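You operate a simulated robot arm through the tools that you are given. There is no shell and no other tool.

The job below is to be done with a simulated robot arm. You get a single attempt, and the scene is never put back.

JOB
Wind the puller's knob in, draw the rod, stand it in its holder, lift the puller off.
Fine: set it on the shelf over the joining jig. Set down upright: belt puller.

Only the result counts: the job must be done as asked and must still hold three seconds after the hand-in. Knocking over, shifting, dropping, spilling or breaking anything else fails it.

ROBOT AND FRAMES
A 6-joint arm with a fingered hand, fixed in place. Base frame: the origin is on the floor under the middle of its stand, x ahead of it, y to its left, z up. Lengths are in mm, angles in rad, forces in N, time in s.
With the tool pointing down near the work surface it reaches from about 340 to 820 mm from the base axis. Its first joint turns from -2.897 to 2.897 rad. Payload 4 kg.
The TCP is the grasp point between the finger pads, 26 mm short of the fingertips. In the tool frame z runs along the fingers and y along their closing line. The gripper opens to 132 mm; its body begins 73 mm behind the TCP. The gripper is a hand of 5 fingers: y runs from the thumb to the fingers, the wrist lies at [0, 0, -239] in the tool frame, and closing takes about 1.5 s.
Orientation is that of the tool frame in the base frame, as [roll, pitch, yaw] about the fixed x, y, z axes, in that order (R = Rz(yaw) Ry(pitch) Rx(roll)). With the fingers straight down and closing along the base's y, the tool's x points along the base's -x, its y along +y and its z along -z.

CONTROLS
- The arm moves only by the tool servo_tool. Its argument "rows" is a list of rows, each a list of 6 numbers: the shift along the tool's x, y, z in units of 50 mm (1.0 is 50 mm), then the turn, a rotation vector about the tool's x, y, z in units of 5 degrees (1.0 is 5 degrees). In form: [[dx, dy, dz, ax, ay, az], ...]. A call has 1 to 20 rows; each row shifts and turns the commanded pose from where the row before left it, along the tool's axes as they then stand. "hand" is the gripper command, from -1 (shut) to 1 (fully open), values between in proportion, set as the call begins (left out, the last holds). A call with a number of a shift or a turn outside -1 to 1 is refused whole. Each row takes 0.2 s and may step no farther than 50 mm and 0.15 rad from the row before; otherwise, or with a gripper value out of range, the whole call is refused. A pose out of reach is approached as far as the arm can. The call stops where the force on the tool passes 80 N (or 10 N more than at its start, if that is more) or the arm is blocked; 0.2 s more then pass. The fingers move at their own pace (about 45 mm/s each) and stop on an object; they squeeze with about 24 N. The grip force told is the motor's: it shows also when the fingers shut on nothing. Time passes only in rows, and 0.2 s behind the last, so rows that do not move let the fingers close. The reply holds the time, the measured pose of the TCP, the force on the tool along the base axes, the opening and the grip force, in the units named above and with some noise, with the torque about the TCP (base axes, N m) and any sound that the robot's microphone picked up.
- Cameras (640 x 400 px; columns grow to the right, rows downward): "scene" is fixed at [398.9, -649.9, 1456.3]; the picture's right is [1.00, -0.08, 0.00], its down [-0.03, -0.34, -0.94] and it looks along [0.08, 0.94, -0.34] (base axes); focal length 309 px, centre (320, 200). "wrist" rides on the gripper at [85, 2, -97] in the tool frame; the picture's right is [-0.02, 1.00, 0.00], its down [-0.75, -0.01, -0.66] and it looks along [-0.66, -0.01, 0.75] (tool axes); focal length 270 px, centre (320, 200). There is no depth. A picture from a camera that has moved, and an enlarged one, comes with that camera's place and axes in the base frame and with its lens.
- snapshot(camera): a new picture of that camera. The clock stands still meanwhile.
- set_fingers(finger1, finger2, finger3, finger4, thumb_bend): sets how far each is bent, from 0 (flat) to 1 (curled in); at 0.3 the hand is open as for a grip, at 0.7 the pads meet at the TCP. One left out holds its place. A second passes; each finger stops where it meets its share of the squeeze, and holds until it gets a number again. A gripper value or a shape takes the hand back. It gives what a move gives, with no picture; readings hold the bend of each and the force on the fingers (four entries, about 0 where the hand has none), thumb and palm.
- preshape(shape): the hand has 5 fingers and takes this shape, open, in about a second: jaw (thumb against the fingers, like two jaws); tri (thumb and two fingers); tip (a fingertip pinch); poke (one finger out to press); point (the index stretched); flat (the hand flat); cup (the hand cupped); fist (a fist). The gripper value then closes the fingers along that shape, each until it touches; the sizes above hold for jaw. It gives what a move gives, with no picture.
- close_up(camera, box): a new picture of the part [left, top, right, bottom] of that camera's present view, enlarged. The clock stands still meanwhile.
- sign_off(): hands the job in; it is judged then, once.

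Places have to be worked out from the pictures, the camera data and where the tool is seen. Open the gripper and draw the arm clear of the work before you hand the job in, unless the task says otherwise.

The tools are called by a JSON object that holds its "api" and its "payload". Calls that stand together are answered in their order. servo_tool: Moves the arm, as the interface text tells. Its arguments: {"type":"object","properties":{"rows":{"type":"array","items":{"type":"array","items":{"type":"number"}}},"hand":{"type":"number"}},"required":["rows"]} The other tools are called the same way: preshape (shape) gives the hand a shape; set_fingers (finger1, finger2, finger3, finger4, thumb_bend) moves the fingers one by one; snapshot (camera) takes a picture; close_up (camera, box) takes an enlarged picture of a part of a camera's view; sign_off () hands the job in.

At the start:

```text
clock: 0.0
tcp_pos: [377.9, -16.3, 1328.6]
tool_rot: [3.14, 0.0, 3.142]
wrist_force: [-0.3, 0.4, 1.0]
ft_torque: [0.01, -0.02, -0.01]
gripper_width: 131.9
gripper_force: 0.0
shape: jaw
bend: [0.3, 0.3, 0.3, 0.3, 0.3]
finger forces: [0.0, 0.0, 0.0, 0.0, 0.0, 0.0]
```

scene: 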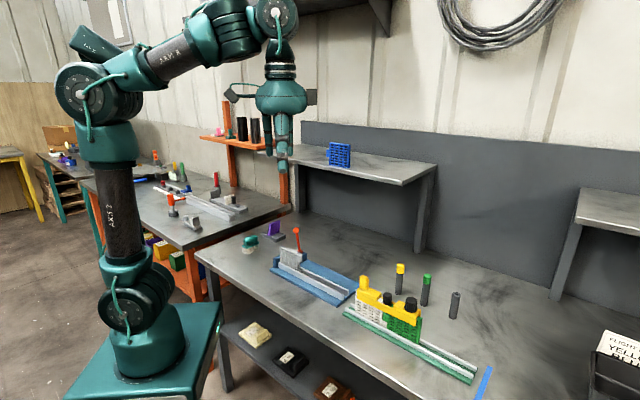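
wrist: 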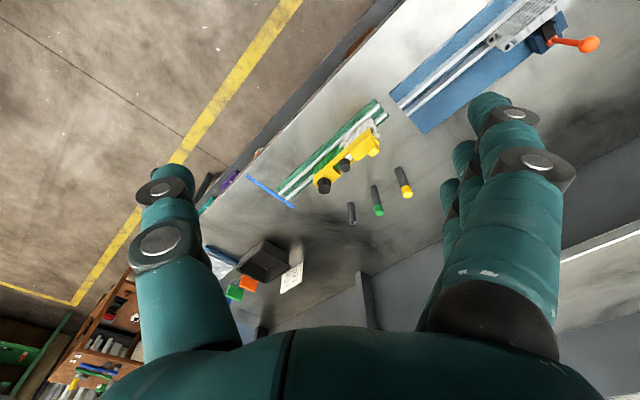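

I'll begin by looking closely at the work area from the scene camera, since the puller, rod and holders are small in the overview.

{"api": "close_up", "payload": {"camera": "scene", "box": [330, 240, 500, 390]}}

{"api": "close_up", "payload": {"camera": "scene", "box": [220, 210, 370, 310]}}

{"api": "close_up", "payload": {"camera": "scene", "box": [280, 120, 450, 260]}}

{"api": "close_up", "payload": {"camera": "scene", "box": [470, 170, 640, 400]}}

{"api": "close_up", "payload": {"camera": "wrist", "box": [180, 60, 460, 320]}}

```text
2.67 times, centred on (415, 315) of scene
camera zoom: at [398.9, -649.9, 1456.3], right [1.0, -0.08, 0.0], down [-0.03, -0.34, -0.94], along [0.08, 0.94, -0.34], focal length 824 px, centre (67, -107)
```

zoom: 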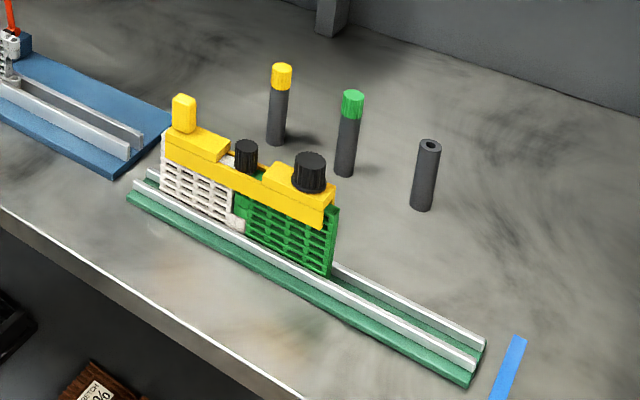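

```text
4.00 times, centred on (295, 260) of scene
camera zoom: at [398.9, -649.9, 1456.3], right [1.0, -0.08, 0.0], down [-0.03, -0.34, -0.94], along [0.08, 0.94, -0.34], focal length 1236 px, centre (420, -40)
```

zoom: 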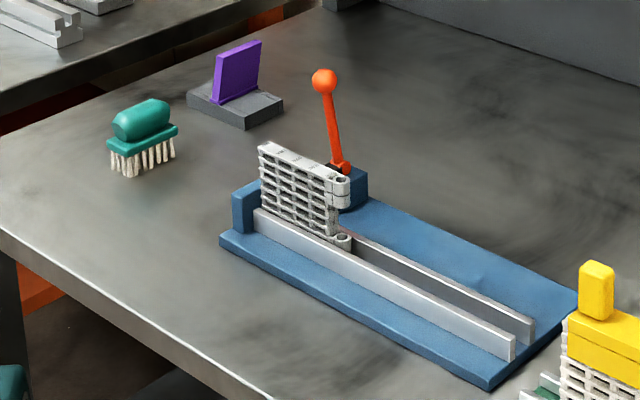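

```text
2.86 times, centred on (365, 190) of scene
camera zoom: at [398.9, -649.9, 1456.3], right [1.0, -0.08, 0.0], down [-0.03, -0.34, -0.94], along [0.08, 0.94, -0.34], focal length 883 px, centre (191, 229)
```

zoom: 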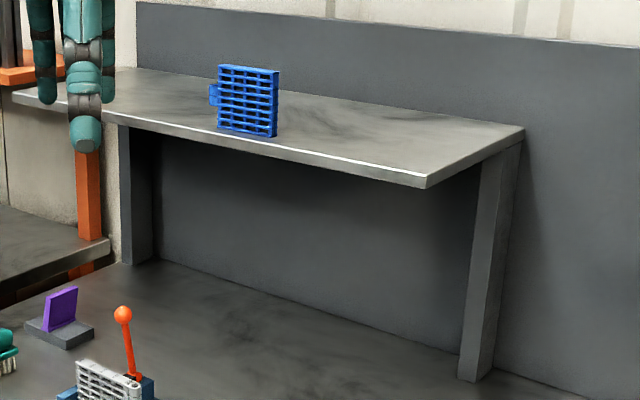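

```text
1.74 times, centred on (555, 285) of scene
camera zoom: at [398.9, -649.9, 1456.3], right [1.0, -0.08, 0.0], down [-0.03, -0.34, -0.94], along [0.08, 0.94, -0.34], focal length 538 px, centre (-89, 52)
```

zoom: 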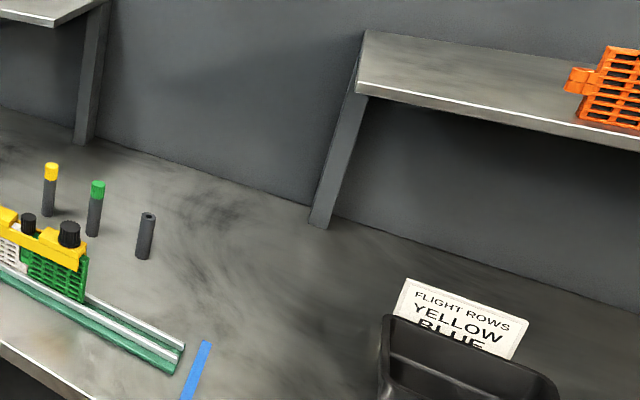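

```text
1.54 times, centred on (320, 190) of wrist
camera zoom: at [293.7, -15.0, 1427.6], right [0.02, 1.0, 0.0], down [0.75, -0.02, 0.66], along [0.66, -0.01, -0.75], focal length 416 px, centre (320, 215)
```

zoom: 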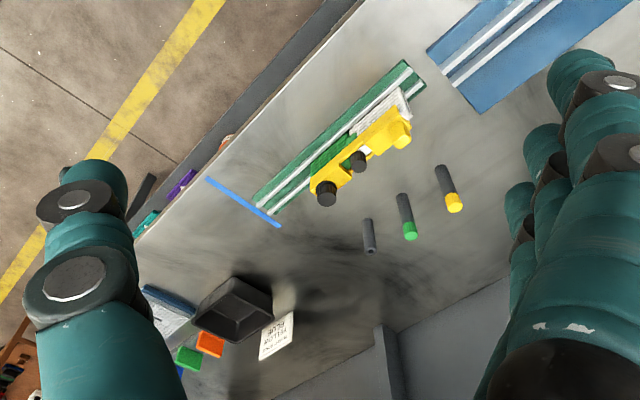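

The objects sit on a table turned about 45° to the base. Cross-checking both views puts the puller's large black knob near (688,-12,940), the small black rod head near (640,35,920), and the table top near z≈800. I'll bring the wrist camera closer to look at the puller, staying well above everything.

{"api": "servo_tool", "payload": {"rows": [[-0.38, 0.065, 0.7, 0, 0, 0], [-0.38, 0.065, 0.7, 0, 0, 0], [-0.38, 0.065, 0.7, 0, 0, 0], [-0.38, 0.065, 0.7, 0, 0, 0], [-0.38, 0.065, 0.7, 0, 0, 0], [-0.38, 0.065, 0.7, 0, 0, 0], [-0.38, 0.065, 0.7, 0, 0, 0], [0, 0, 0, 0, 0, 0]]}}

{"api": "snapshot", "payload": {"camera": "wrist"}}

{"api": "snapshot", "payload": {"camera": "scene"}}

```text
clock: 1.8
tcp_pos: [512.7, 6.2, 1085.6]
tool_rot: [3.141, 0.0, -3.141]
wrist_force: [0.0, 0.4, 0.6]
ft_torque: [0.0, 0.0, 0.0]
gripper_width: 131.7
gripper_force: 0.0
shape: jaw
bend: [0.3, 0.3, 0.3, 0.3, 0.3]
finger forces: [0.1, 0.0, 0.1, 0.0, 0.0, 0.0]
```

```text
taken
camera wrist: at [426.4, 7.4, 1183.2], right [0.02, 1.0, 0.0], down [0.75, -0.02, 0.66], along [0.66, -0.01, -0.75], focal length 270 px, centre (320, 200)
```

wrist: 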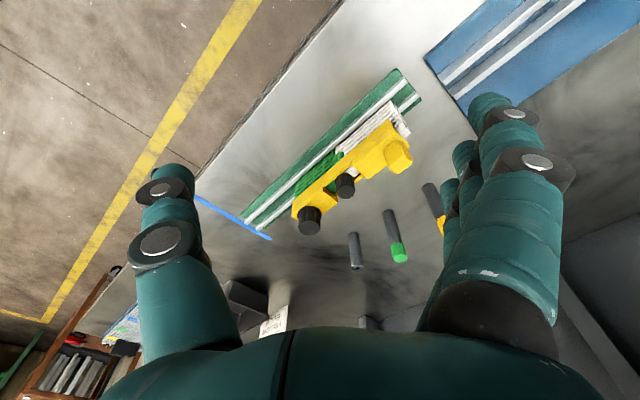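

```text
taken
```

scene: 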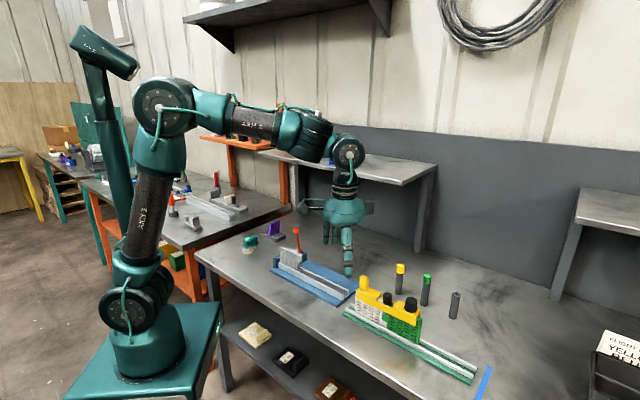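

The puller is now in view between the fingers. I'll enlarge the wrist and scene views of it to understand its parts.

{"api": "close_up", "payload": {"camera": "wrist", "box": [230, 60, 430, 260]}}

{"api": "close_up", "payload": {"camera": "scene", "box": [340, 260, 440, 350]}}

{"api": "close_up", "payload": {"camera": "scene", "box": [420, 270, 500, 330]}}

```text
2.00 times, centred on (330, 160) of wrist
camera zoom: at [426.4, 7.4, 1183.2], right [0.02, 1.0, 0.0], down [0.75, -0.02, 0.66], along [0.66, -0.01, -0.75], focal length 541 px, centre (300, 280)
```

zoom: 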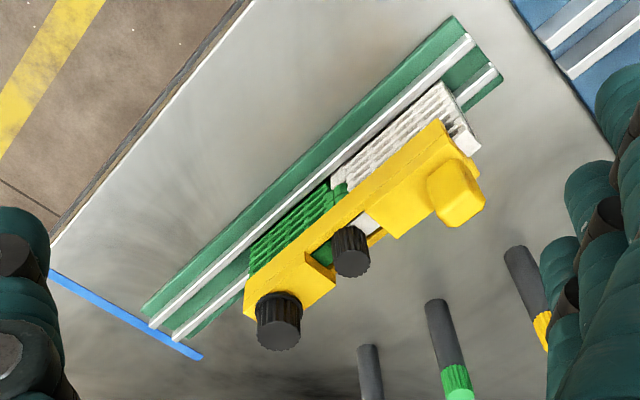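

```text
4.44 times, centred on (390, 305) of scene
camera zoom: at [398.9, -649.9, 1456.3], right [1.0, -0.08, 0.0], down [-0.03, -0.34, -0.94], along [0.08, 0.94, -0.34], focal length 1374 px, centre (9, -267)
```

zoom: 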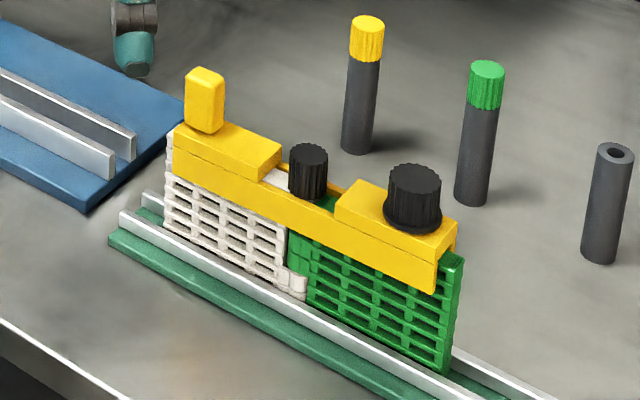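

```text
6.67 times, centred on (460, 300) of scene
camera zoom: at [398.9, -649.9, 1456.3], right [1.0, -0.08, 0.0], down [-0.03, -0.34, -0.94], along [0.08, 0.94, -0.34], focal length 2061 px, centre (-613, -467)
```

zoom: 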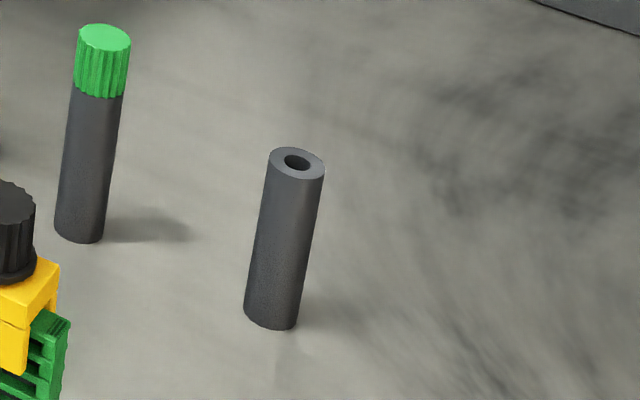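

Triangulating again gives large knob top ≈(689,-11,940), rod head ≈(641,36,925), handle post ≈(589,92,942), and empty grey holder top ≈(857,67,890). The jig axis is at about 45° to the base. Before choosing a grip I'll see what the tip and tri shapes look like.

{"api": "preshape", "payload": {"shape": "tri"}}

{"api": "snapshot", "payload": {"camera": "wrist"}}

{"api": "close_up", "payload": {"camera": "scene", "box": [290, 120, 400, 290]}}

{"api": "preshape", "payload": {"shape": "tip"}}

{"api": "snapshot", "payload": {"camera": "wrist"}}

{"api": "close_up", "payload": {"camera": "scene", "box": [290, 120, 400, 290]}}

```text
clock: 2.7
tcp_pos: [510.5, 6.0, 1086.5]
tool_rot: [3.141, -0.001, -3.14]
wrist_force: [-0.8, 0.3, -0.5]
ft_torque: [-0.03, -0.01, 0.0]
gripper_width: 132.0
gripper_force: 0.1
shape: tri
bend: [0.0, 0.3, 0.3, 0.0, 0.3]
finger forces: [0.0, 0.0, 0.1, 0.0, 0.1, 0.0]
```

```text
taken
camera wrist: at [426.2, 7.3, 1183.5], right [0.02, 1.0, 0.0], down [0.75, -0.02, 0.66], along [0.66, -0.01, -0.75], focal length 270 px, centre (320, 200)
```

wrist: 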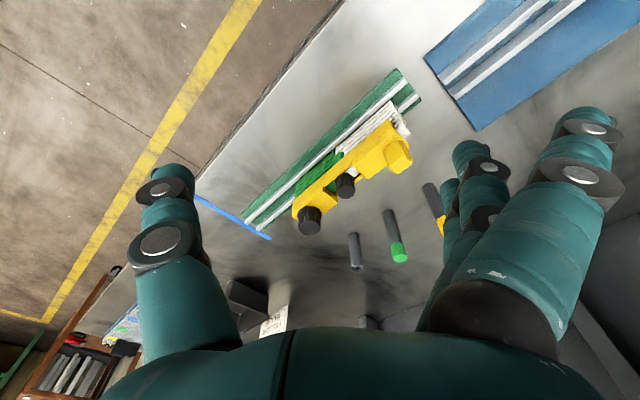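

```text
2.35 times, centred on (345, 205) of scene
camera zoom: at [398.9, -649.9, 1456.3], right [1.0, -0.08, 0.0], down [-0.03, -0.34, -0.94], along [0.08, 0.94, -0.34], focal length 727 px, centre (261, 188)
```

zoom: 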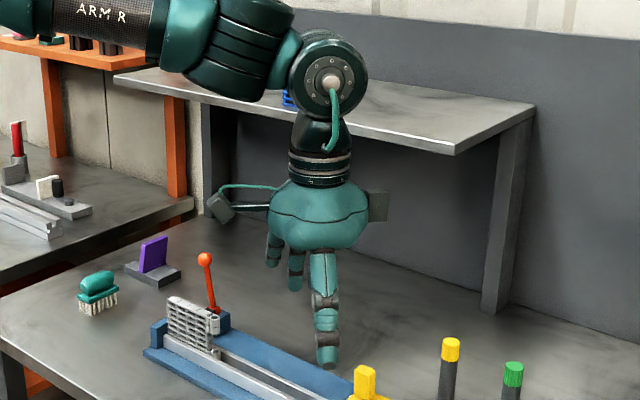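

```text
clock: 3.6
tcp_pos: [512.0, 5.9, 1086.2]
tool_rot: [3.138, 0.001, 3.141]
wrist_force: [0.1, 0.1, -0.2]
ft_torque: [0.01, 0.02, 0.02]
gripper_width: 131.9
gripper_force: 0.0
shape: tip
bend: [0.0, 0.3, 0.3, 0.0, 0.3]
finger forces: [0.0, 0.0, 0.0, 0.1, 0.0, 0.0]
```

```text
taken
camera wrist: at [426.2, 7.3, 1183.5], right [0.02, 1.0, 0.0], down [0.75, -0.02, 0.66], along [0.66, -0.01, -0.75], focal length 270 px, centre (320, 200)
```

wrist: 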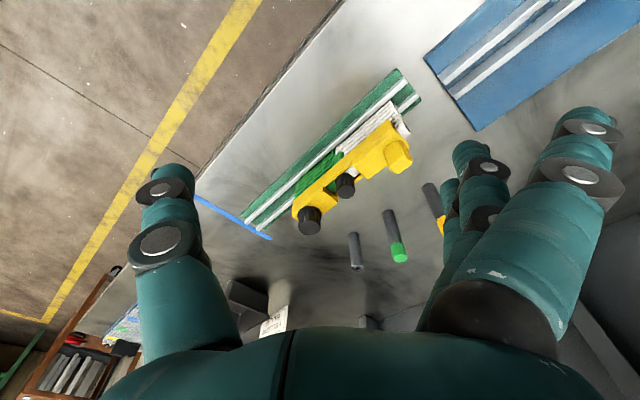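

```text
2.35 times, centred on (345, 205) of scene
camera zoom: at [398.9, -649.9, 1456.3], right [1.0, -0.08, 0.0], down [-0.03, -0.34, -0.94], along [0.08, 0.94, -0.34], focal length 727 px, centre (261, 188)
```

zoom: 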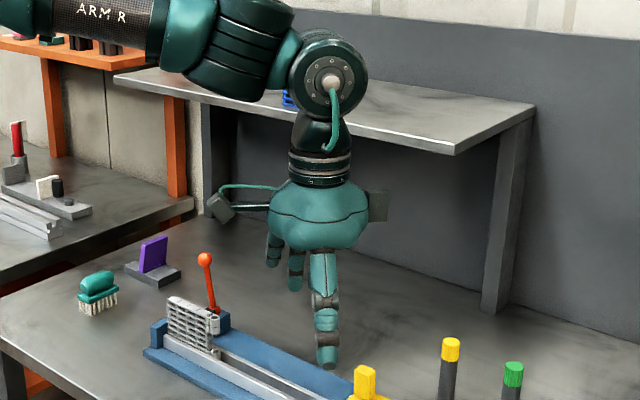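

In tri and tip the two outer fingers go flat and the middle two oppose the thumb. I'll turn the tool 45° to line up with the jig and view the puller from its front side.

{"api": "servo_tool", "payload": {"rows": [[-0.55, -0.44, 0.43, 0, 0, 0], [-0.55, -0.44, 0.43, 0, 0, 0], [0, 0, 0, 0, 0, -1], [0, 0, 0, 0, 0, -1], [0, 0, 0, 0, 0, -1], [0, 0, 0, 0, 0, -1], [0, 0, 0, 0, 0, -1], [0, 0, 0, 0, 0, -1], [0, 0, 0, 0, 0, -1], [0, 0, 0, 0, 0, -1], [0, 0, 0, 0, 0, -1], [0, 0, 0, 0, 0, 0]]}}

{"api": "snapshot", "payload": {"camera": "wrist"}}

{"api": "snapshot", "payload": {"camera": "scene"}}

```text
clock: 6.2
tcp_pos: [566.6, -37.7, 1040.4]
tool_rot: [-3.141, 0.001, -2.354]
wrist_force: [-0.4, -0.1, 1.2]
ft_torque: [-0.01, 0.02, 0.0]
gripper_width: 131.6
gripper_force: 0.0
shape: tip
bend: [0.0, 0.3, 0.3, 0.0, 0.3]
finger forces: [0.0, 0.0, 0.1, 0.0, 0.0, 0.1]
```

```text
taken
camera wrist: at [505.3, -96.3, 1139.2], right [-0.69, 0.72, 0.0], down [0.54, 0.52, 0.66], along [0.47, 0.46, -0.75], focal length 270 px, centre (320, 200)
```

wrist: 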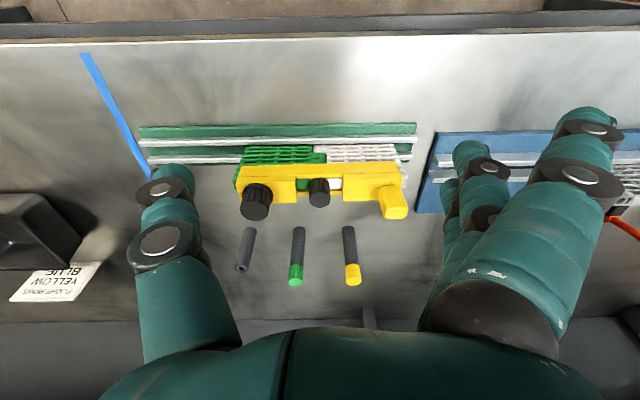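

```text
taken
```

scene: 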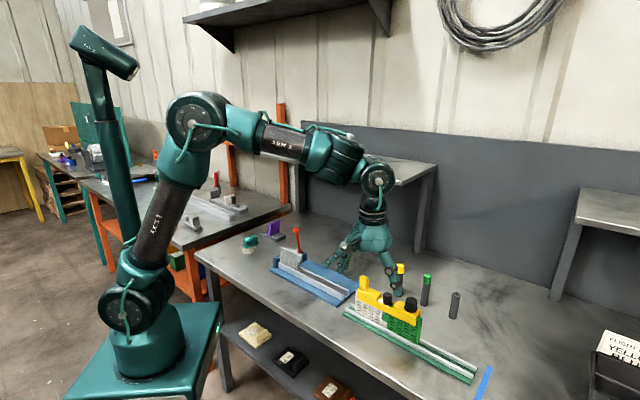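

The view is now square with the jig. I'll enlarge the puller and the holders.

{"api": "close_up", "payload": {"camera": "wrist", "box": [220, 110, 420, 235]}}

{"api": "close_up", "payload": {"camera": "wrist", "box": [220, 210, 380, 310]}}

```text
3.20 times, centred on (320, 172) of wrist
camera zoom: at [505.3, -96.3, 1139.2], right [-0.69, 0.72, 0.0], down [0.54, 0.52, 0.66], along [0.47, 0.46, -0.75], focal length 865 px, centre (320, 288)
```

zoom: 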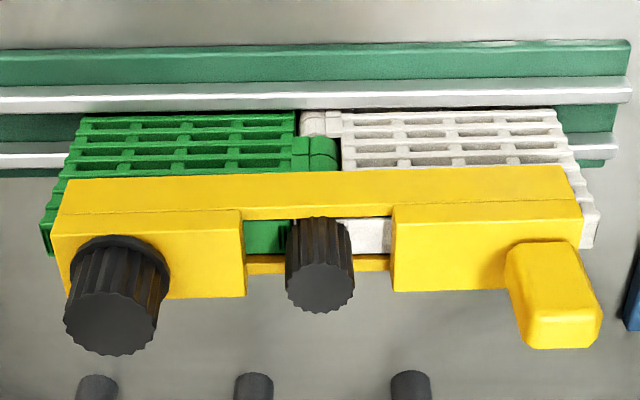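

```text
4.00 times, centred on (300, 260) of wrist
camera zoom: at [505.3, -96.3, 1139.2], right [-0.69, 0.72, 0.0], down [0.54, 0.52, 0.66], along [0.47, 0.46, -0.75], focal length 1081 px, centre (400, -40)
```

zoom: 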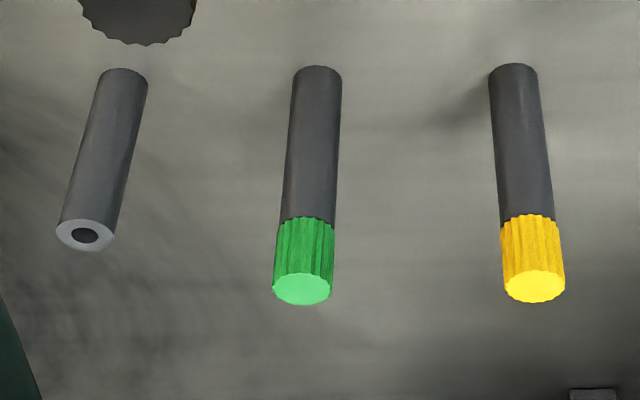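

The puller geometry is now clear. The blocks' tops are at about z 908 with n from 459 to 497 along the depth axis, there is a 51 mm notch around the rod head, and the knob is ⌀31 mm, from z≈911 to 940. I'll test in free air how the fingers look with the outer two curled in and the middle two meeting the thumb.

{"api": "set_fingers", "payload": {"finger1": 1.0, "finger2": 0.3, "finger3": 0.3, "finger4": 1.0, "thumb_bend": 0.3}}

{"api": "snapshot", "payload": {"camera": "wrist"}}

{"api": "close_up", "payload": {"camera": "scene", "box": [310, 180, 450, 320]}}

{"api": "set_fingers", "payload": {"finger2": 0.7, "finger3": 0.7, "thumb_bend": 0.7}}

{"api": "snapshot", "payload": {"camera": "wrist"}}

{"api": "close_up", "payload": {"camera": "scene", "box": [310, 180, 450, 320]}}

```text
clock: 7.2
tcp_pos: [566.4, -37.4, 1041.9]
tool_rot: [3.141, 0.003, -2.357]
wrist_force: [-0.9, 0.1, -1.0]
ft_torque: [0.02, -0.02, 0.02]
gripper_width: 64.9
gripper_force: 0.1
shape: fingers
bend: [1.0, 0.3, 0.3, 1.0, 0.3]
finger forces: [0.1, 0.1, 0.1, 0.0, 0.1, 0.1]
```

```text
taken
camera wrist: at [505.2, -96.3, 1139.2], right [-0.69, 0.72, 0.0], down [0.54, 0.52, 0.66], along [0.48, 0.46, -0.75], focal length 270 px, centre (320, 200)
```

wrist: 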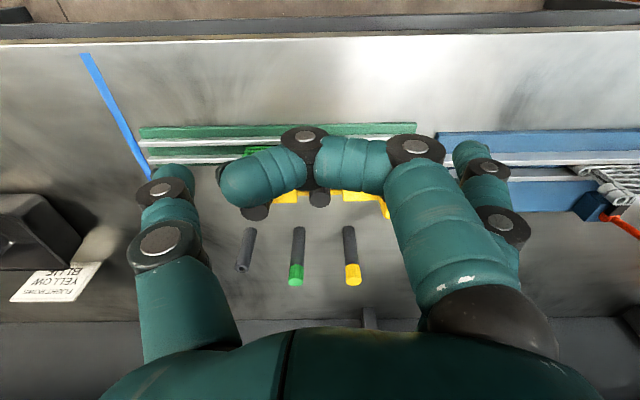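

```text
2.86 times, centred on (380, 250) of scene
camera zoom: at [398.9, -649.9, 1456.3], right [1.0, -0.08, 0.0], down [-0.03, -0.34, -0.94], along [0.08, 0.94, -0.34], focal length 883 px, centre (149, 57)
```

zoom: 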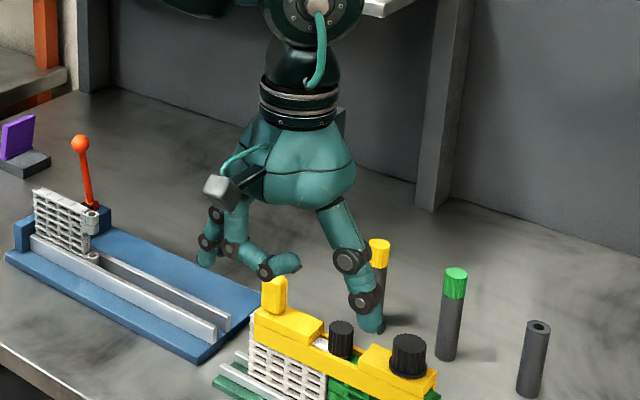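

```text
clock: 8.2
tcp_pos: [565.9, -37.4, 1041.0]
tool_rot: [-3.141, 0.002, -2.356]
wrist_force: [0.6, 0.5, 0.2]
ft_torque: [-0.02, 0.05, 0.03]
gripper_width: 44.3
gripper_force: 0.0
shape: fingers
bend: [1.0, 0.7, 0.7, 1.0, 0.7]
finger forces: [0.1, 0.0, 0.0, 0.0, 0.0, 0.1]
```

```text
taken
camera wrist: at [505.2, -96.3, 1139.2], right [-0.69, 0.72, 0.0], down [0.54, 0.52, 0.66], along [0.48, 0.46, -0.75], focal length 270 px, centre (320, 200)
```

wrist: 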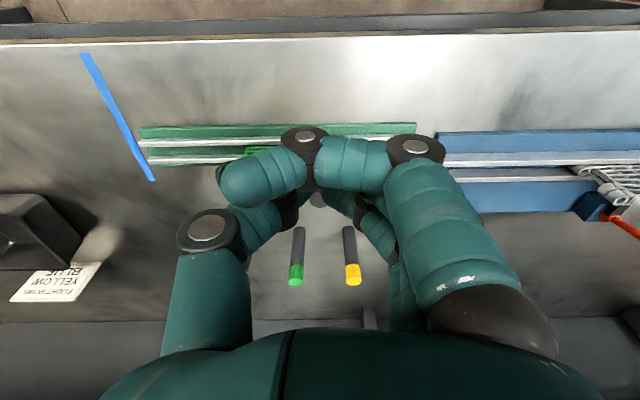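

```text
2.86 times, centred on (380, 250) of scene
camera zoom: at [398.9, -649.9, 1456.3], right [1.0, -0.08, 0.0], down [-0.03, -0.34, -0.94], along [0.08, 0.94, -0.34], focal length 883 px, centre (149, 57)
```

zoom: 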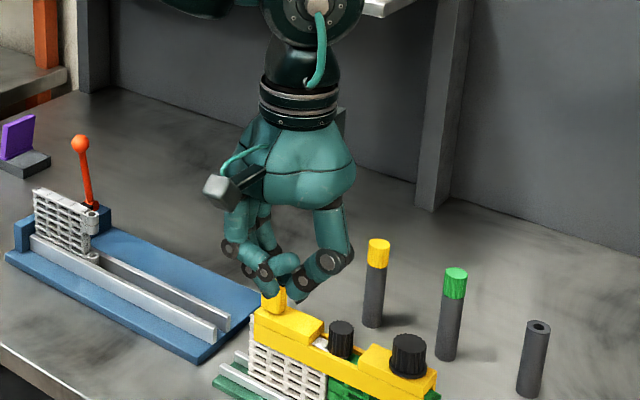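

Curled outer fingers cross the view, while in tri the flat outer fingertips stay about level with the TCP, so they clear the rod head. I'll use tri for the knob, taking a reference close-up of the module joint first.

{"api": "preshape", "payload": {"shape": "tri"}}

{"api": "close_up", "payload": {"camera": "wrist", "box": [280, 130, 360, 180]}}

{"api": "close_up", "payload": {"camera": "scene", "box": [380, 280, 430, 350]}}

{"api": "servo_tool", "payload": {"rows": [[0, 0, 0, 0, 0, 1], [0, 0, 0, 0, 0, 1], [0, 0, 0, 0, 0, 1], [0, 0, 0, 0, 0, 1], [0, 0, 0, 0, 0, 1], [0, 0, 0, 0, 0, 1], [0, 0, 0, 0, 0, 1], [0, 0, 0, 0, 0, 1], [0, 0, 0, 0, 0, 1], [-0.6125, 0.13, 0.205, 0, 0, 0], [-0.6125, 0.13, 0.205, 0, 0, 0], [-0.6125, 0.13, 0.205, 0, 0, 0], [-0.6125, 0.13, 0.205, 0, 0, 0], [0, 0, 0, 0, 0, 0]]}}

{"api": "snapshot", "payload": {"camera": "wrist"}}

{"api": "snapshot", "payload": {"camera": "scene"}}

```text
clock: 9.1
tcp_pos: [565.6, -36.9, 1041.5]
tool_rot: [-3.141, 0.001, -2.355]
wrist_force: [0.6, 0.0, 0.0]
ft_torque: [-0.02, -0.01, 0.02]
gripper_width: 131.7
gripper_force: 0.0
shape: tri
bend: [0.0, 0.3, 0.3, 0.0, 0.3]
finger forces: [0.0, 0.0, 0.0, 0.1, 0.0, 0.1]
```

```text
8.00 times, centred on (320, 155) of wrist
camera zoom: at [505.2, -96.2, 1139.2], right [-0.69, 0.72, 0.0], down [0.54, 0.52, 0.66], along [0.48, 0.46, -0.75], focal length 2162 px, centre (320, 560)
```

zoom: 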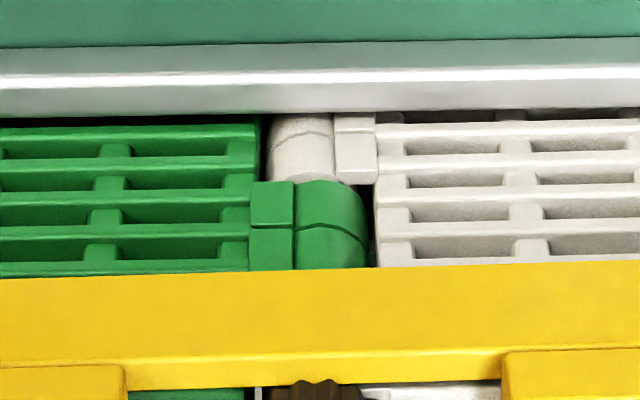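

```text
5.71 times, centred on (405, 315) of scene
camera zoom: at [398.9, -649.9, 1456.3], right [1.0, -0.08, 0.0], down [-0.03, -0.34, -0.94], along [0.08, 0.94, -0.34], focal length 1766 px, centre (-166, -457)
```

zoom: 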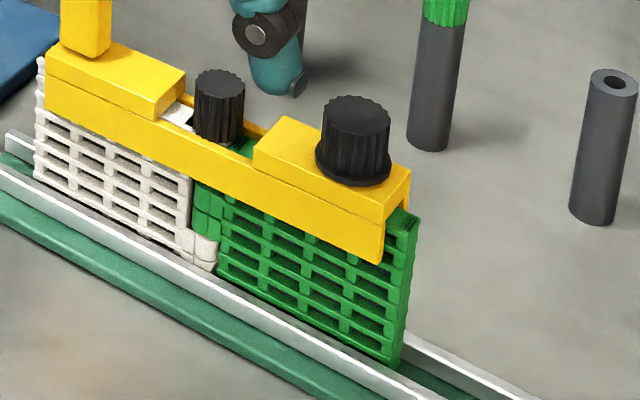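

```text
clock: 12.1
tcp_pos: [689.8, -9.8, 1001.4]
tool_rot: [3.14, 0.002, 3.141]
wrist_force: [0.0, -0.5, -1.0]
ft_torque: [0.03, 0.03, -0.01]
gripper_width: 131.9
gripper_force: 0.1
shape: tri
bend: [0.0, 0.3, 0.3, 0.0, 0.3]
finger forces: [0.0, 0.0, 0.0, 0.1, 0.0, 0.0]
```

```text
taken
camera wrist: at [604.7, -8.4, 1099.4], right [0.02, 1.0, 0.0], down [0.75, -0.02, 0.66], along [0.66, -0.01, -0.75], focal length 270 px, centre (320, 200)
```

wrist: 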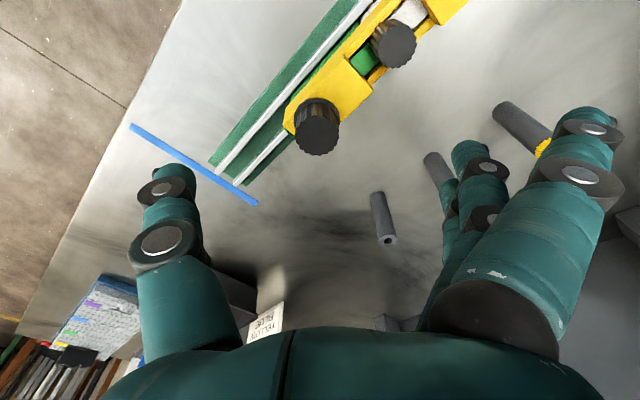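

```text
taken
```

scene: 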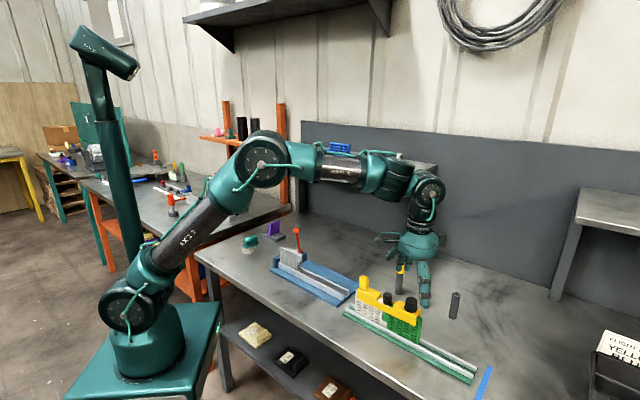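

The TCP is now about 60 mm above the knob. I'll zoom in on the knob to fix its centre and top precisely.

{"api": "close_up", "payload": {"camera": "wrist", "box": [270, 80, 370, 180]}}

```text
4.00 times, centred on (320, 130) of wrist
camera zoom: at [604.7, -8.4, 1099.4], right [0.02, 1.0, 0.0], down [0.75, -0.02, 0.66], along [0.66, -0.01, -0.75], focal length 1081 px, centre (320, 480)
```

zoom: 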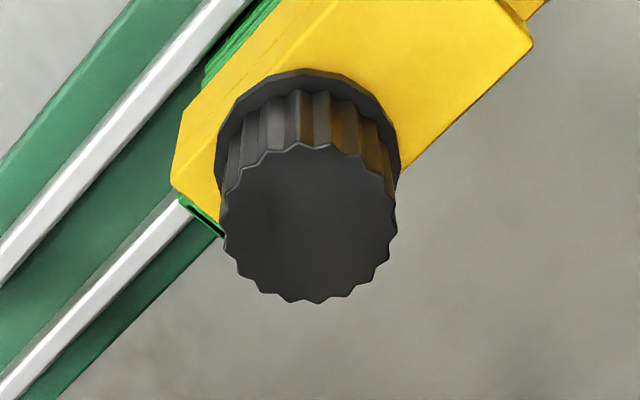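

The knob centre is at about (690.5,-11) with its top at z≈937, within 1 mm of the TCP axis. I'll descend to TCP z≈940 (tips ≈914), half-close on the way and then look before gripping.

{"api": "servo_tool", "payload": {"rows": [[-0.016, -0.012, 0.2, 0, 0, 0], [0, 0, 0.35, 0, 0, 0], [0, 0, 0.35, 0, 0, 0], [0, 0, 0.34, 0, 0, 0], [0, 0, 0, 0, 0, 0]]}}

{"api": "snapshot", "payload": {"camera": "wrist"}}

{"api": "close_up", "payload": {"camera": "scene", "box": [350, 210, 470, 350]}}

```text
clock: 13.3
tcp_pos: [688.4, -12.3, 938.4]
tool_rot: [3.141, 0.0, 3.142]
wrist_force: [-0.3, -0.2, 0.8]
ft_torque: [0.01, 0.02, -0.04]
gripper_width: 131.9
gripper_force: 0.0
shape: tri
bend: [0.0, 0.3, 0.3, 0.0, 0.3]
finger forces: [0.0, 0.0, 0.0, 0.0, 0.0, 0.0]
```

```text
taken
camera wrist: at [604.3, -10.5, 1036.6], right [0.02, 1.0, 0.0], down [0.75, -0.02, 0.66], along [0.66, -0.01, -0.75], focal length 270 px, centre (320, 200)
```

wrist: 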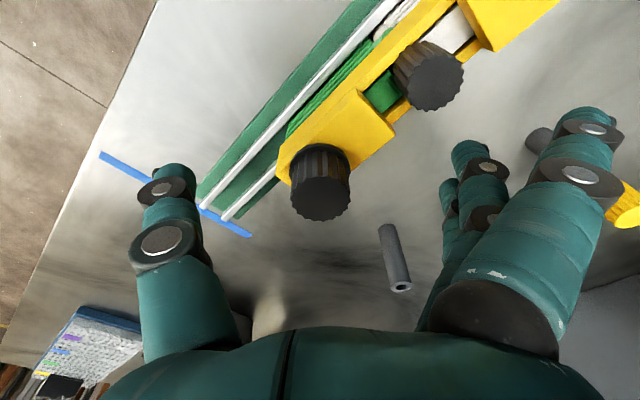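

```text
2.86 times, centred on (410, 280) of scene
camera zoom: at [398.9, -649.9, 1456.3], right [1.0, -0.08, 0.0], down [-0.03, -0.34, -0.94], along [0.08, 0.94, -0.34], focal length 883 px, centre (63, -29)
```

zoom: 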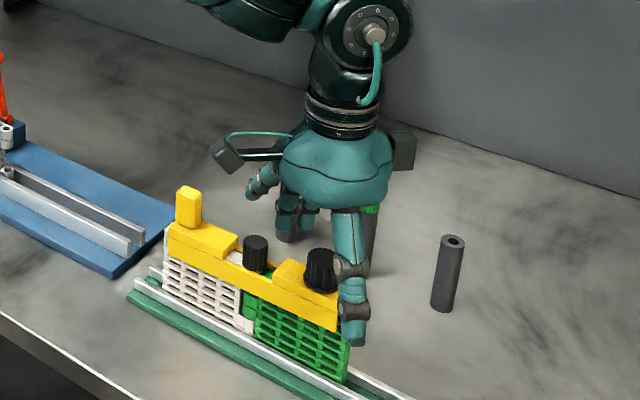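

The knob appears slightly above image centre, so I'll zoom in to refine its centre relative to the TCP before closing.

{"api": "close_up", "payload": {"camera": "wrist", "box": [260, 130, 380, 250]}}

```text
3.33 times, centred on (320, 190) of wrist
camera zoom: at [604.3, -10.5, 1036.6], right [0.02, 1.0, 0.0], down [0.75, -0.02, 0.66], along [0.66, -0.01, -0.75], focal length 901 px, centre (320, 233)
```

zoom: 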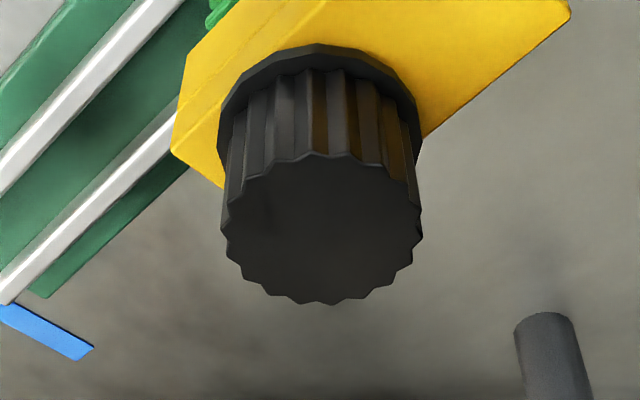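

The knob centre is at about (688,-12) with its top at 940.5 and its flange at ≈913.5. I'll shift 1 mm toward the base, raise 2 mm and close on the knob.

{"api": "servo_tool", "payload": {"rows": [[0.024, 0, -0.04, 0, 0, 0], [0, 0, 0, 0, 0, 0]]}}

{"api": "servo_tool", "payload": {"rows": [[0, 0, 0, 0, 0, 0], [0, 0, 0, 0, 0, 0], [0, 0, 0, 0, 0, 0], [0, 0, 0, 0, 0, 0], [0, 0, 0, 0, 0, 0], [0, 0, 0, 0, 0, 0], [0, 0, 0, 0, 0, 0], [0, 0, 0, 0, 0, 0]], "hand": -1}}

{"api": "snapshot", "payload": {"camera": "wrist"}}

{"api": "close_up", "payload": {"camera": "scene", "box": [350, 210, 470, 350]}}

```text
clock: 13.9
tcp_pos: [688.2, -11.9, 941.4]
tool_rot: [3.139, 0.0, 3.141]
wrist_force: [0.9, 0.1, 0.4]
ft_torque: [-0.01, 0.01, 0.03]
gripper_width: 131.7
gripper_force: 0.0
shape: tri
bend: [0.0, 0.3, 0.3, 0.0, 0.3]
finger forces: [0.2, 0.0, 0.0, 0.0, 0.0, 0.0]
```

```text
clock: 15.7
tcp_pos: [687.7, -12.1, 941.3]
tool_rot: [3.14, 0.0, -3.141]
wrist_force: [-0.6, -0.6, 0.8]
ft_torque: [-0.01, -0.02, 0.03]
gripper_width: 20.3
gripper_force: 23.9
shape: tri
bend: [0.21, 0.72, 0.73, 0.21, 0.7]
finger forces: [0.0, 10.6, 11.3, 0.1, 21.2, 0.0]
```

```text
taken
camera wrist: at [603.3, -10.7, 1038.9], right [0.02, 1.0, 0.0], down [0.75, -0.02, 0.66], along [0.66, -0.01, -0.75], focal length 270 px, centre (320, 200)
```

wrist: 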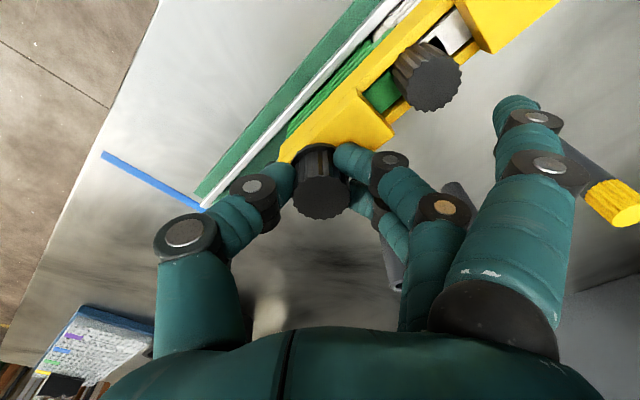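

```text
2.86 times, centred on (410, 280) of scene
camera zoom: at [398.9, -649.9, 1456.3], right [1.0, -0.08, 0.0], down [-0.03, -0.34, -0.94], along [0.08, 0.94, -0.34], focal length 883 px, centre (63, -29)
```

zoom: 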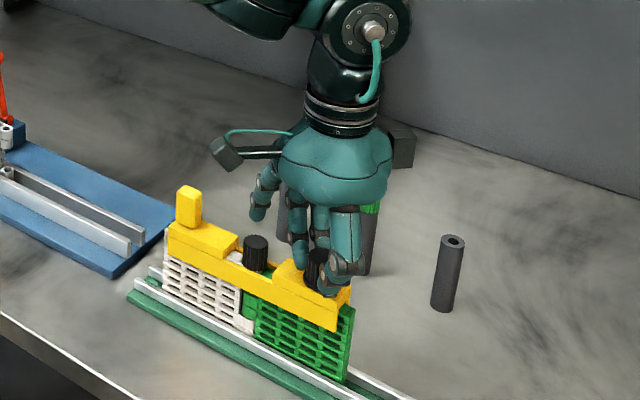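

The knob is held by the two middle fingers (≈11 N each) and the thumb (21 N). I'll turn it clockwise (seen from above) by 20° and read the torque and any sound.

{"api": "servo_tool", "payload": {"rows": [[0, 0, 0, 0, 0, 0.5], [0, 0, 0, 0, 0, 0.5], [0, 0, 0, 0, 0, 0.5], [0, 0, 0, 0, 0, 0.5], [0, 0, 0, 0, 0, 0.5], [0, 0, 0, 0, 0, 0.5], [0, 0, 0, 0, 0, 0.5], [0, 0, 0, 0, 0, 0.5]]}}

{"api": "snapshot", "payload": {"camera": "wrist"}}

{"api": "close_up", "payload": {"camera": "scene", "box": [380, 280, 430, 350]}}

```text
clock: 17.5
tcp_pos: [688.0, -12.0, 940.4]
tool_rot: [3.139, 0.0, 2.793]
wrist_force: [-0.2, -0.1, -0.9]
ft_torque: [0.01, -0.01, 0.04]
gripper_width: 19.9
gripper_force: 23.8
shape: tri
bend: [0.26, 0.72, 0.73, 0.26, 0.7]
finger forces: [0.1, 10.7, 11.5, 0.0, 21.3, 0.0]
```

```text
taken
camera wrist: at [608.9, 18.1, 1038.8], right [0.36, 0.93, 0.0], down [0.7, -0.27, 0.66], along [0.61, -0.24, -0.75], focal length 270 px, centre (320, 200)
```

wrist: 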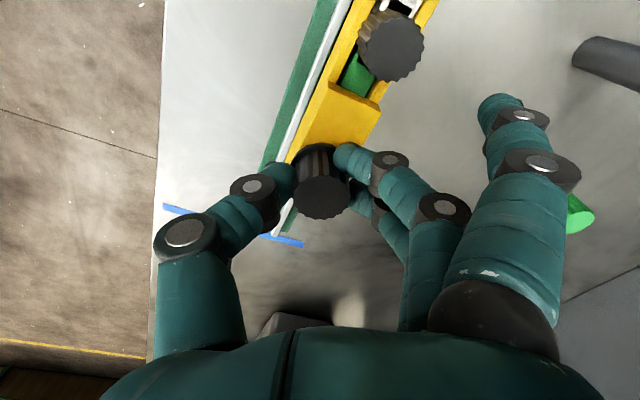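

```text
5.71 times, centred on (405, 315) of scene
camera zoom: at [398.9, -649.9, 1456.3], right [1.0, -0.08, 0.0], down [-0.03, -0.34, -0.94], along [0.08, 0.94, -0.34], focal length 1766 px, centre (-166, -457)
```

zoom: 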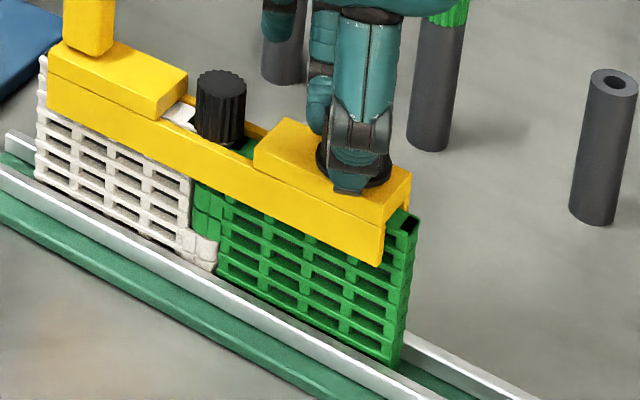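

Torque stays low and the white end has moved slightly toward the green one, so clockwise is winding in. I'll continue.

{"api": "servo_tool", "payload": {"rows": [[0, 0, 0, 0, 0, 0.6], [0, 0, 0, 0, 0, 0.6], [0, 0, 0, 0, 0, 0.6], [0, 0, 0, 0, 0, 0.6], [0, 0, 0, 0, 0, 0.6], [0, 0, 0, 0, 0, 0.6], [0, 0, 0, 0, 0, 0.6], [0, 0, 0, 0, 0, 0.6], [0, 0, 0, 0, 0, 0.6], [0, 0, 0, 0, 0, 0.6], [0, 0, 0, 0, 0, 0.6], [0, 0, 0, 0, 0, 0.6]]}}

{"api": "close_up", "payload": {"camera": "scene", "box": [380, 280, 430, 350]}}

{"api": "snapshot", "payload": {"camera": "wrist"}}

```text
clock: 20.1
tcp_pos: [688.7, -11.3, 940.8]
tool_rot: [3.14, 0.0, 2.163]
wrist_force: [-0.4, -0.8, -0.4]
ft_torque: [-0.02, -0.02, 0.02]
gripper_width: 20.1
gripper_force: 24.2
shape: tri
bend: [0.26, 0.72, 0.73, 0.26, 0.7]
finger forces: [0.1, 10.8, 11.7, 0.1, 21.2, 0.0]
```

```text
5.71 times, centred on (405, 315) of scene
camera zoom: at [398.9, -649.9, 1456.3], right [1.0, -0.08, 0.0], down [-0.03, -0.34, -0.94], along [0.08, 0.94, -0.34], focal length 1766 px, centre (-166, -457)
```

zoom: 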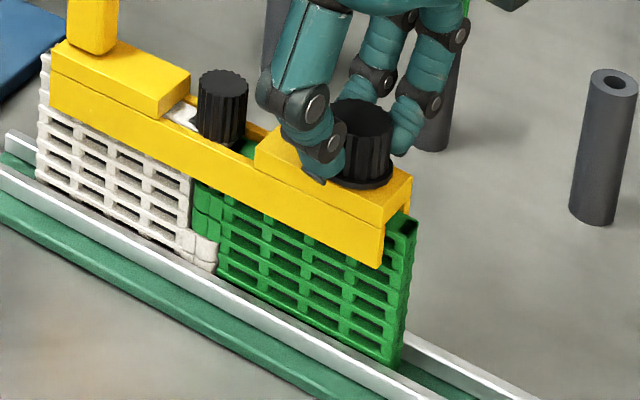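

```text
taken
camera wrist: at [642.9, 59.2, 1039.3], right [0.84, 0.54, 0.0], down [0.41, -0.63, 0.66], along [0.36, -0.55, -0.75], focal length 270 px, centre (320, 200)
```

wrist: 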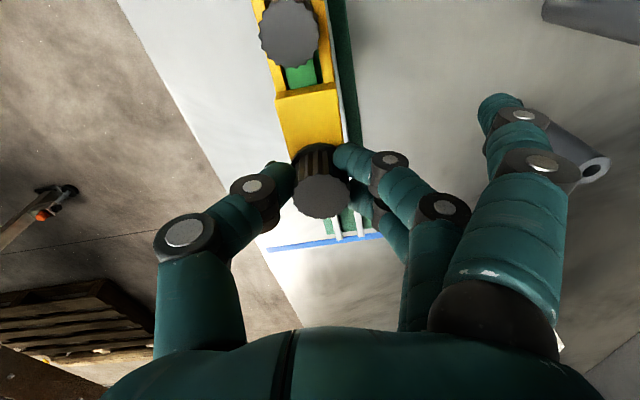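

The left end keeps creeping toward the knob with little torque, so the winding works. I'll continue turning.

{"api": "servo_tool", "payload": {"rows": [[0, 0, 0, 0, 0, 0.6], [0, 0, 0, 0, 0, 0.6], [0, 0, 0, 0, 0, 0.6], [0, 0, 0, 0, 0, 0.6], [0, 0, 0, 0, 0, 0.6], [0, 0, 0, 0, 0, 0.6], [0, 0, 0, 0, 0, 0.6], [0, 0, 0, 0, 0, 0.6], [0, 0, 0, 0, 0, 0.6], [0, 0, 0, 0, 0, 0.6], [0, 0, 0, 0, 0, 0.6], [0, 0, 0, 0, 0, 0.6], [0, 0, 0, 0, 0, 0.6], [0, 0, 0, 0, 0, 0.6]]}}

{"api": "close_up", "payload": {"camera": "scene", "box": [380, 280, 430, 350]}}

{"api": "close_up", "payload": {"camera": "wrist", "box": [220, 0, 420, 250]}}

```text
clock: 23.1
tcp_pos: [689.7, -13.0, 942.9]
tool_rot: [3.14, -0.002, 1.43]
wrist_force: [1.4, 0.3, 1.6]
ft_torque: [-0.05, -0.21, 0.06]
gripper_width: 20.1
gripper_force: 23.2
shape: tri
bend: [0.26, 0.72, 0.73, 0.26, 0.7]
finger forces: [0.0, 11.8, 13.0, 0.0, 21.4, 0.1]
```

```text
5.71 times, centred on (405, 315) of scene
camera zoom: at [398.9, -649.9, 1456.3], right [1.0, -0.08, 0.0], down [-0.03, -0.34, -0.94], along [0.08, 0.94, -0.34], focal length 1766 px, centre (-166, -457)
```

zoom: 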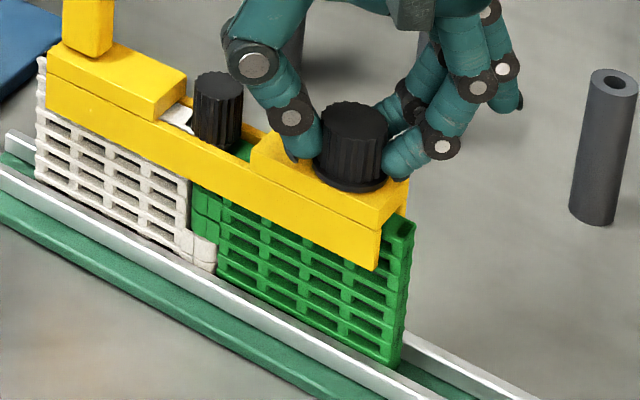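

```text
1.60 times, centred on (320, 125) of wrist
camera zoom: at [701.7, 70.8, 1039.1], right [0.99, -0.16, 0.0], down [-0.12, -0.74, 0.66], along [-0.1, -0.65, -0.75], focal length 432 px, centre (320, 320)
```

zoom: 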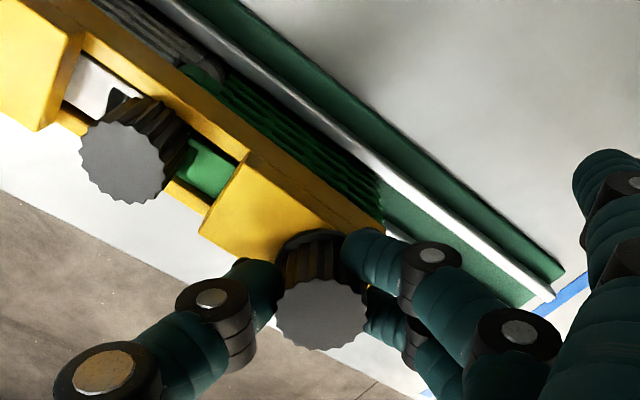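

Resistance about the knob axis is still small (0.06 N·m), with no stop or sound yet. I'll continue the stroke a bit further.

{"api": "servo_tool", "payload": {"rows": [[0, 0, 0, 0, 0, 0.6], [0, 0, 0, 0, 0, 0.6], [0, 0, 0, 0, 0, 0.6], [0, 0, 0, 0, 0, 0.6], [0, 0, 0, 0, 0, 0.6], [0, 0, 0, 0, 0, 0.6], [0, 0, 0, 0, 0, 0.6], [0, 0, 0, 0, 0, 0.6], [0, 0, 0, 0, 0, 0.6], [0, 0, 0, 0, 0, 0.6], [0, 0, 0, 0, 0, 0.6], [0, 0, 0, 0, 0, 0.6]]}}

{"api": "close_up", "payload": {"camera": "scene", "box": [380, 280, 430, 350]}}

{"api": "snapshot", "payload": {"camera": "scene"}}

```text
clock: 25.7
tcp_pos: [688.2, -11.7, 941.2]
tool_rot: [3.141, -0.002, 0.803]
wrist_force: [0.0, 0.6, 0.4]
ft_torque: [-0.11, -0.19, 0.04]
gripper_width: 20.2
gripper_force: 24.2
shape: tri
bend: [0.26, 0.72, 0.73, 0.26, 0.7]
finger forces: [0.0, 12.4, 12.6, 0.0, 23.0, 0.0]
```

```text
5.71 times, centred on (405, 315) of scene
camera zoom: at [398.9, -649.9, 1456.3], right [1.0, -0.08, 0.0], down [-0.03, -0.34, -0.94], along [0.08, 0.94, -0.34], focal length 1766 px, centre (-166, -457)
```

zoom: 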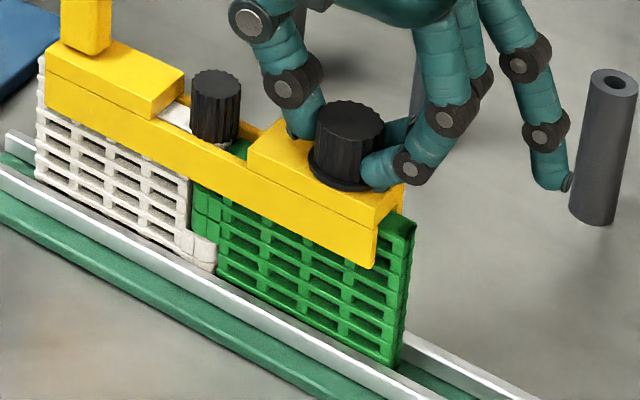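

```text
taken
```

scene: 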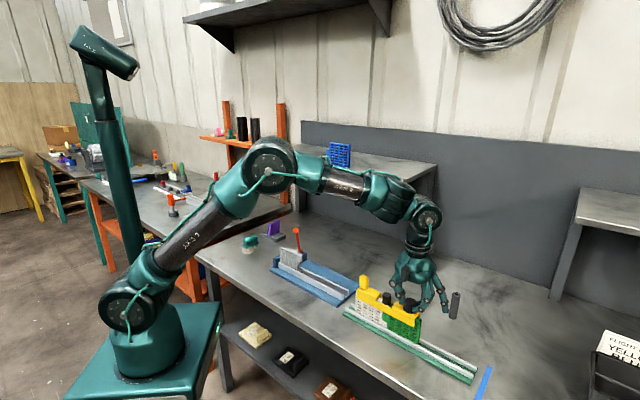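

No stop yet, and the outer finger is far in front of the empty holder (they only overlap in the picture). The right block and green module have moved ≈2–3 mm toward the white one, so I'll look closer at the hinge gap.

{"api": "close_up", "payload": {"camera": "scene", "box": [390, 300, 425, 335]}}

{"api": "close_up", "payload": {"camera": "wrist", "box": [180, 20, 400, 240]}}

```text
11.43 times, centred on (408, 318) of scene
camera zoom: at [398.9, -649.9, 1456.3], right [1.0, -0.08, 0.0], down [-0.03, -0.34, -0.94], along [0.08, 0.94, -0.34], focal length 3533 px, centre (-680, -1143)
```

zoom: 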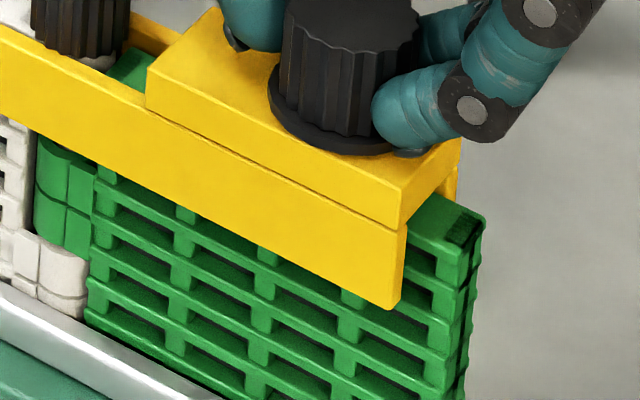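

```text
1.82 times, centred on (290, 130) of wrist
camera zoom: at [748.8, 47.3, 1039.0], right [0.7, -0.71, 0.0], down [-0.53, -0.53, 0.66], along [-0.47, -0.46, -0.75], focal length 491 px, centre (374, 327)
```

zoom: 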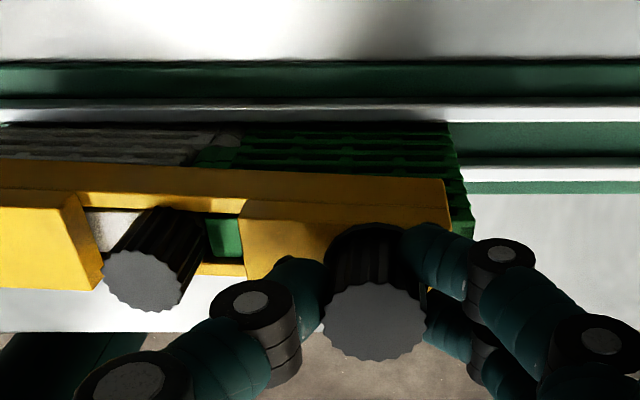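

The hinge gap is nearly closed, with still no hard stop. I'll turn a little further in this stroke before regrasping.

{"api": "servo_tool", "payload": {"rows": [[0, 0, 0, 0, 0, 0.6], [0, 0, 0, 0, 0, 0.6], [0, 0, 0, 0, 0, 0.6], [0, 0, 0, 0, 0, 0.6], [0, 0, 0, 0, 0, 0.6], [0, 0, 0, 0, 0, 0.6], [0, 0, 0, 0, 0, 0]]}}

```text
clock: 27.3
tcp_pos: [688.6, -11.6, 940.3]
tool_rot: [-3.141, -0.001, 0.488]
wrist_force: [0.4, 0.0, -0.9]
ft_torque: [-0.08, -0.14, 0.02]
gripper_width: 19.9
gripper_force: 24.8
shape: tri
bend: [0.26, 0.72, 0.73, 0.26, 0.7]
finger forces: [0.0, 12.7, 12.6, 0.0, 22.7, 0.0]
```

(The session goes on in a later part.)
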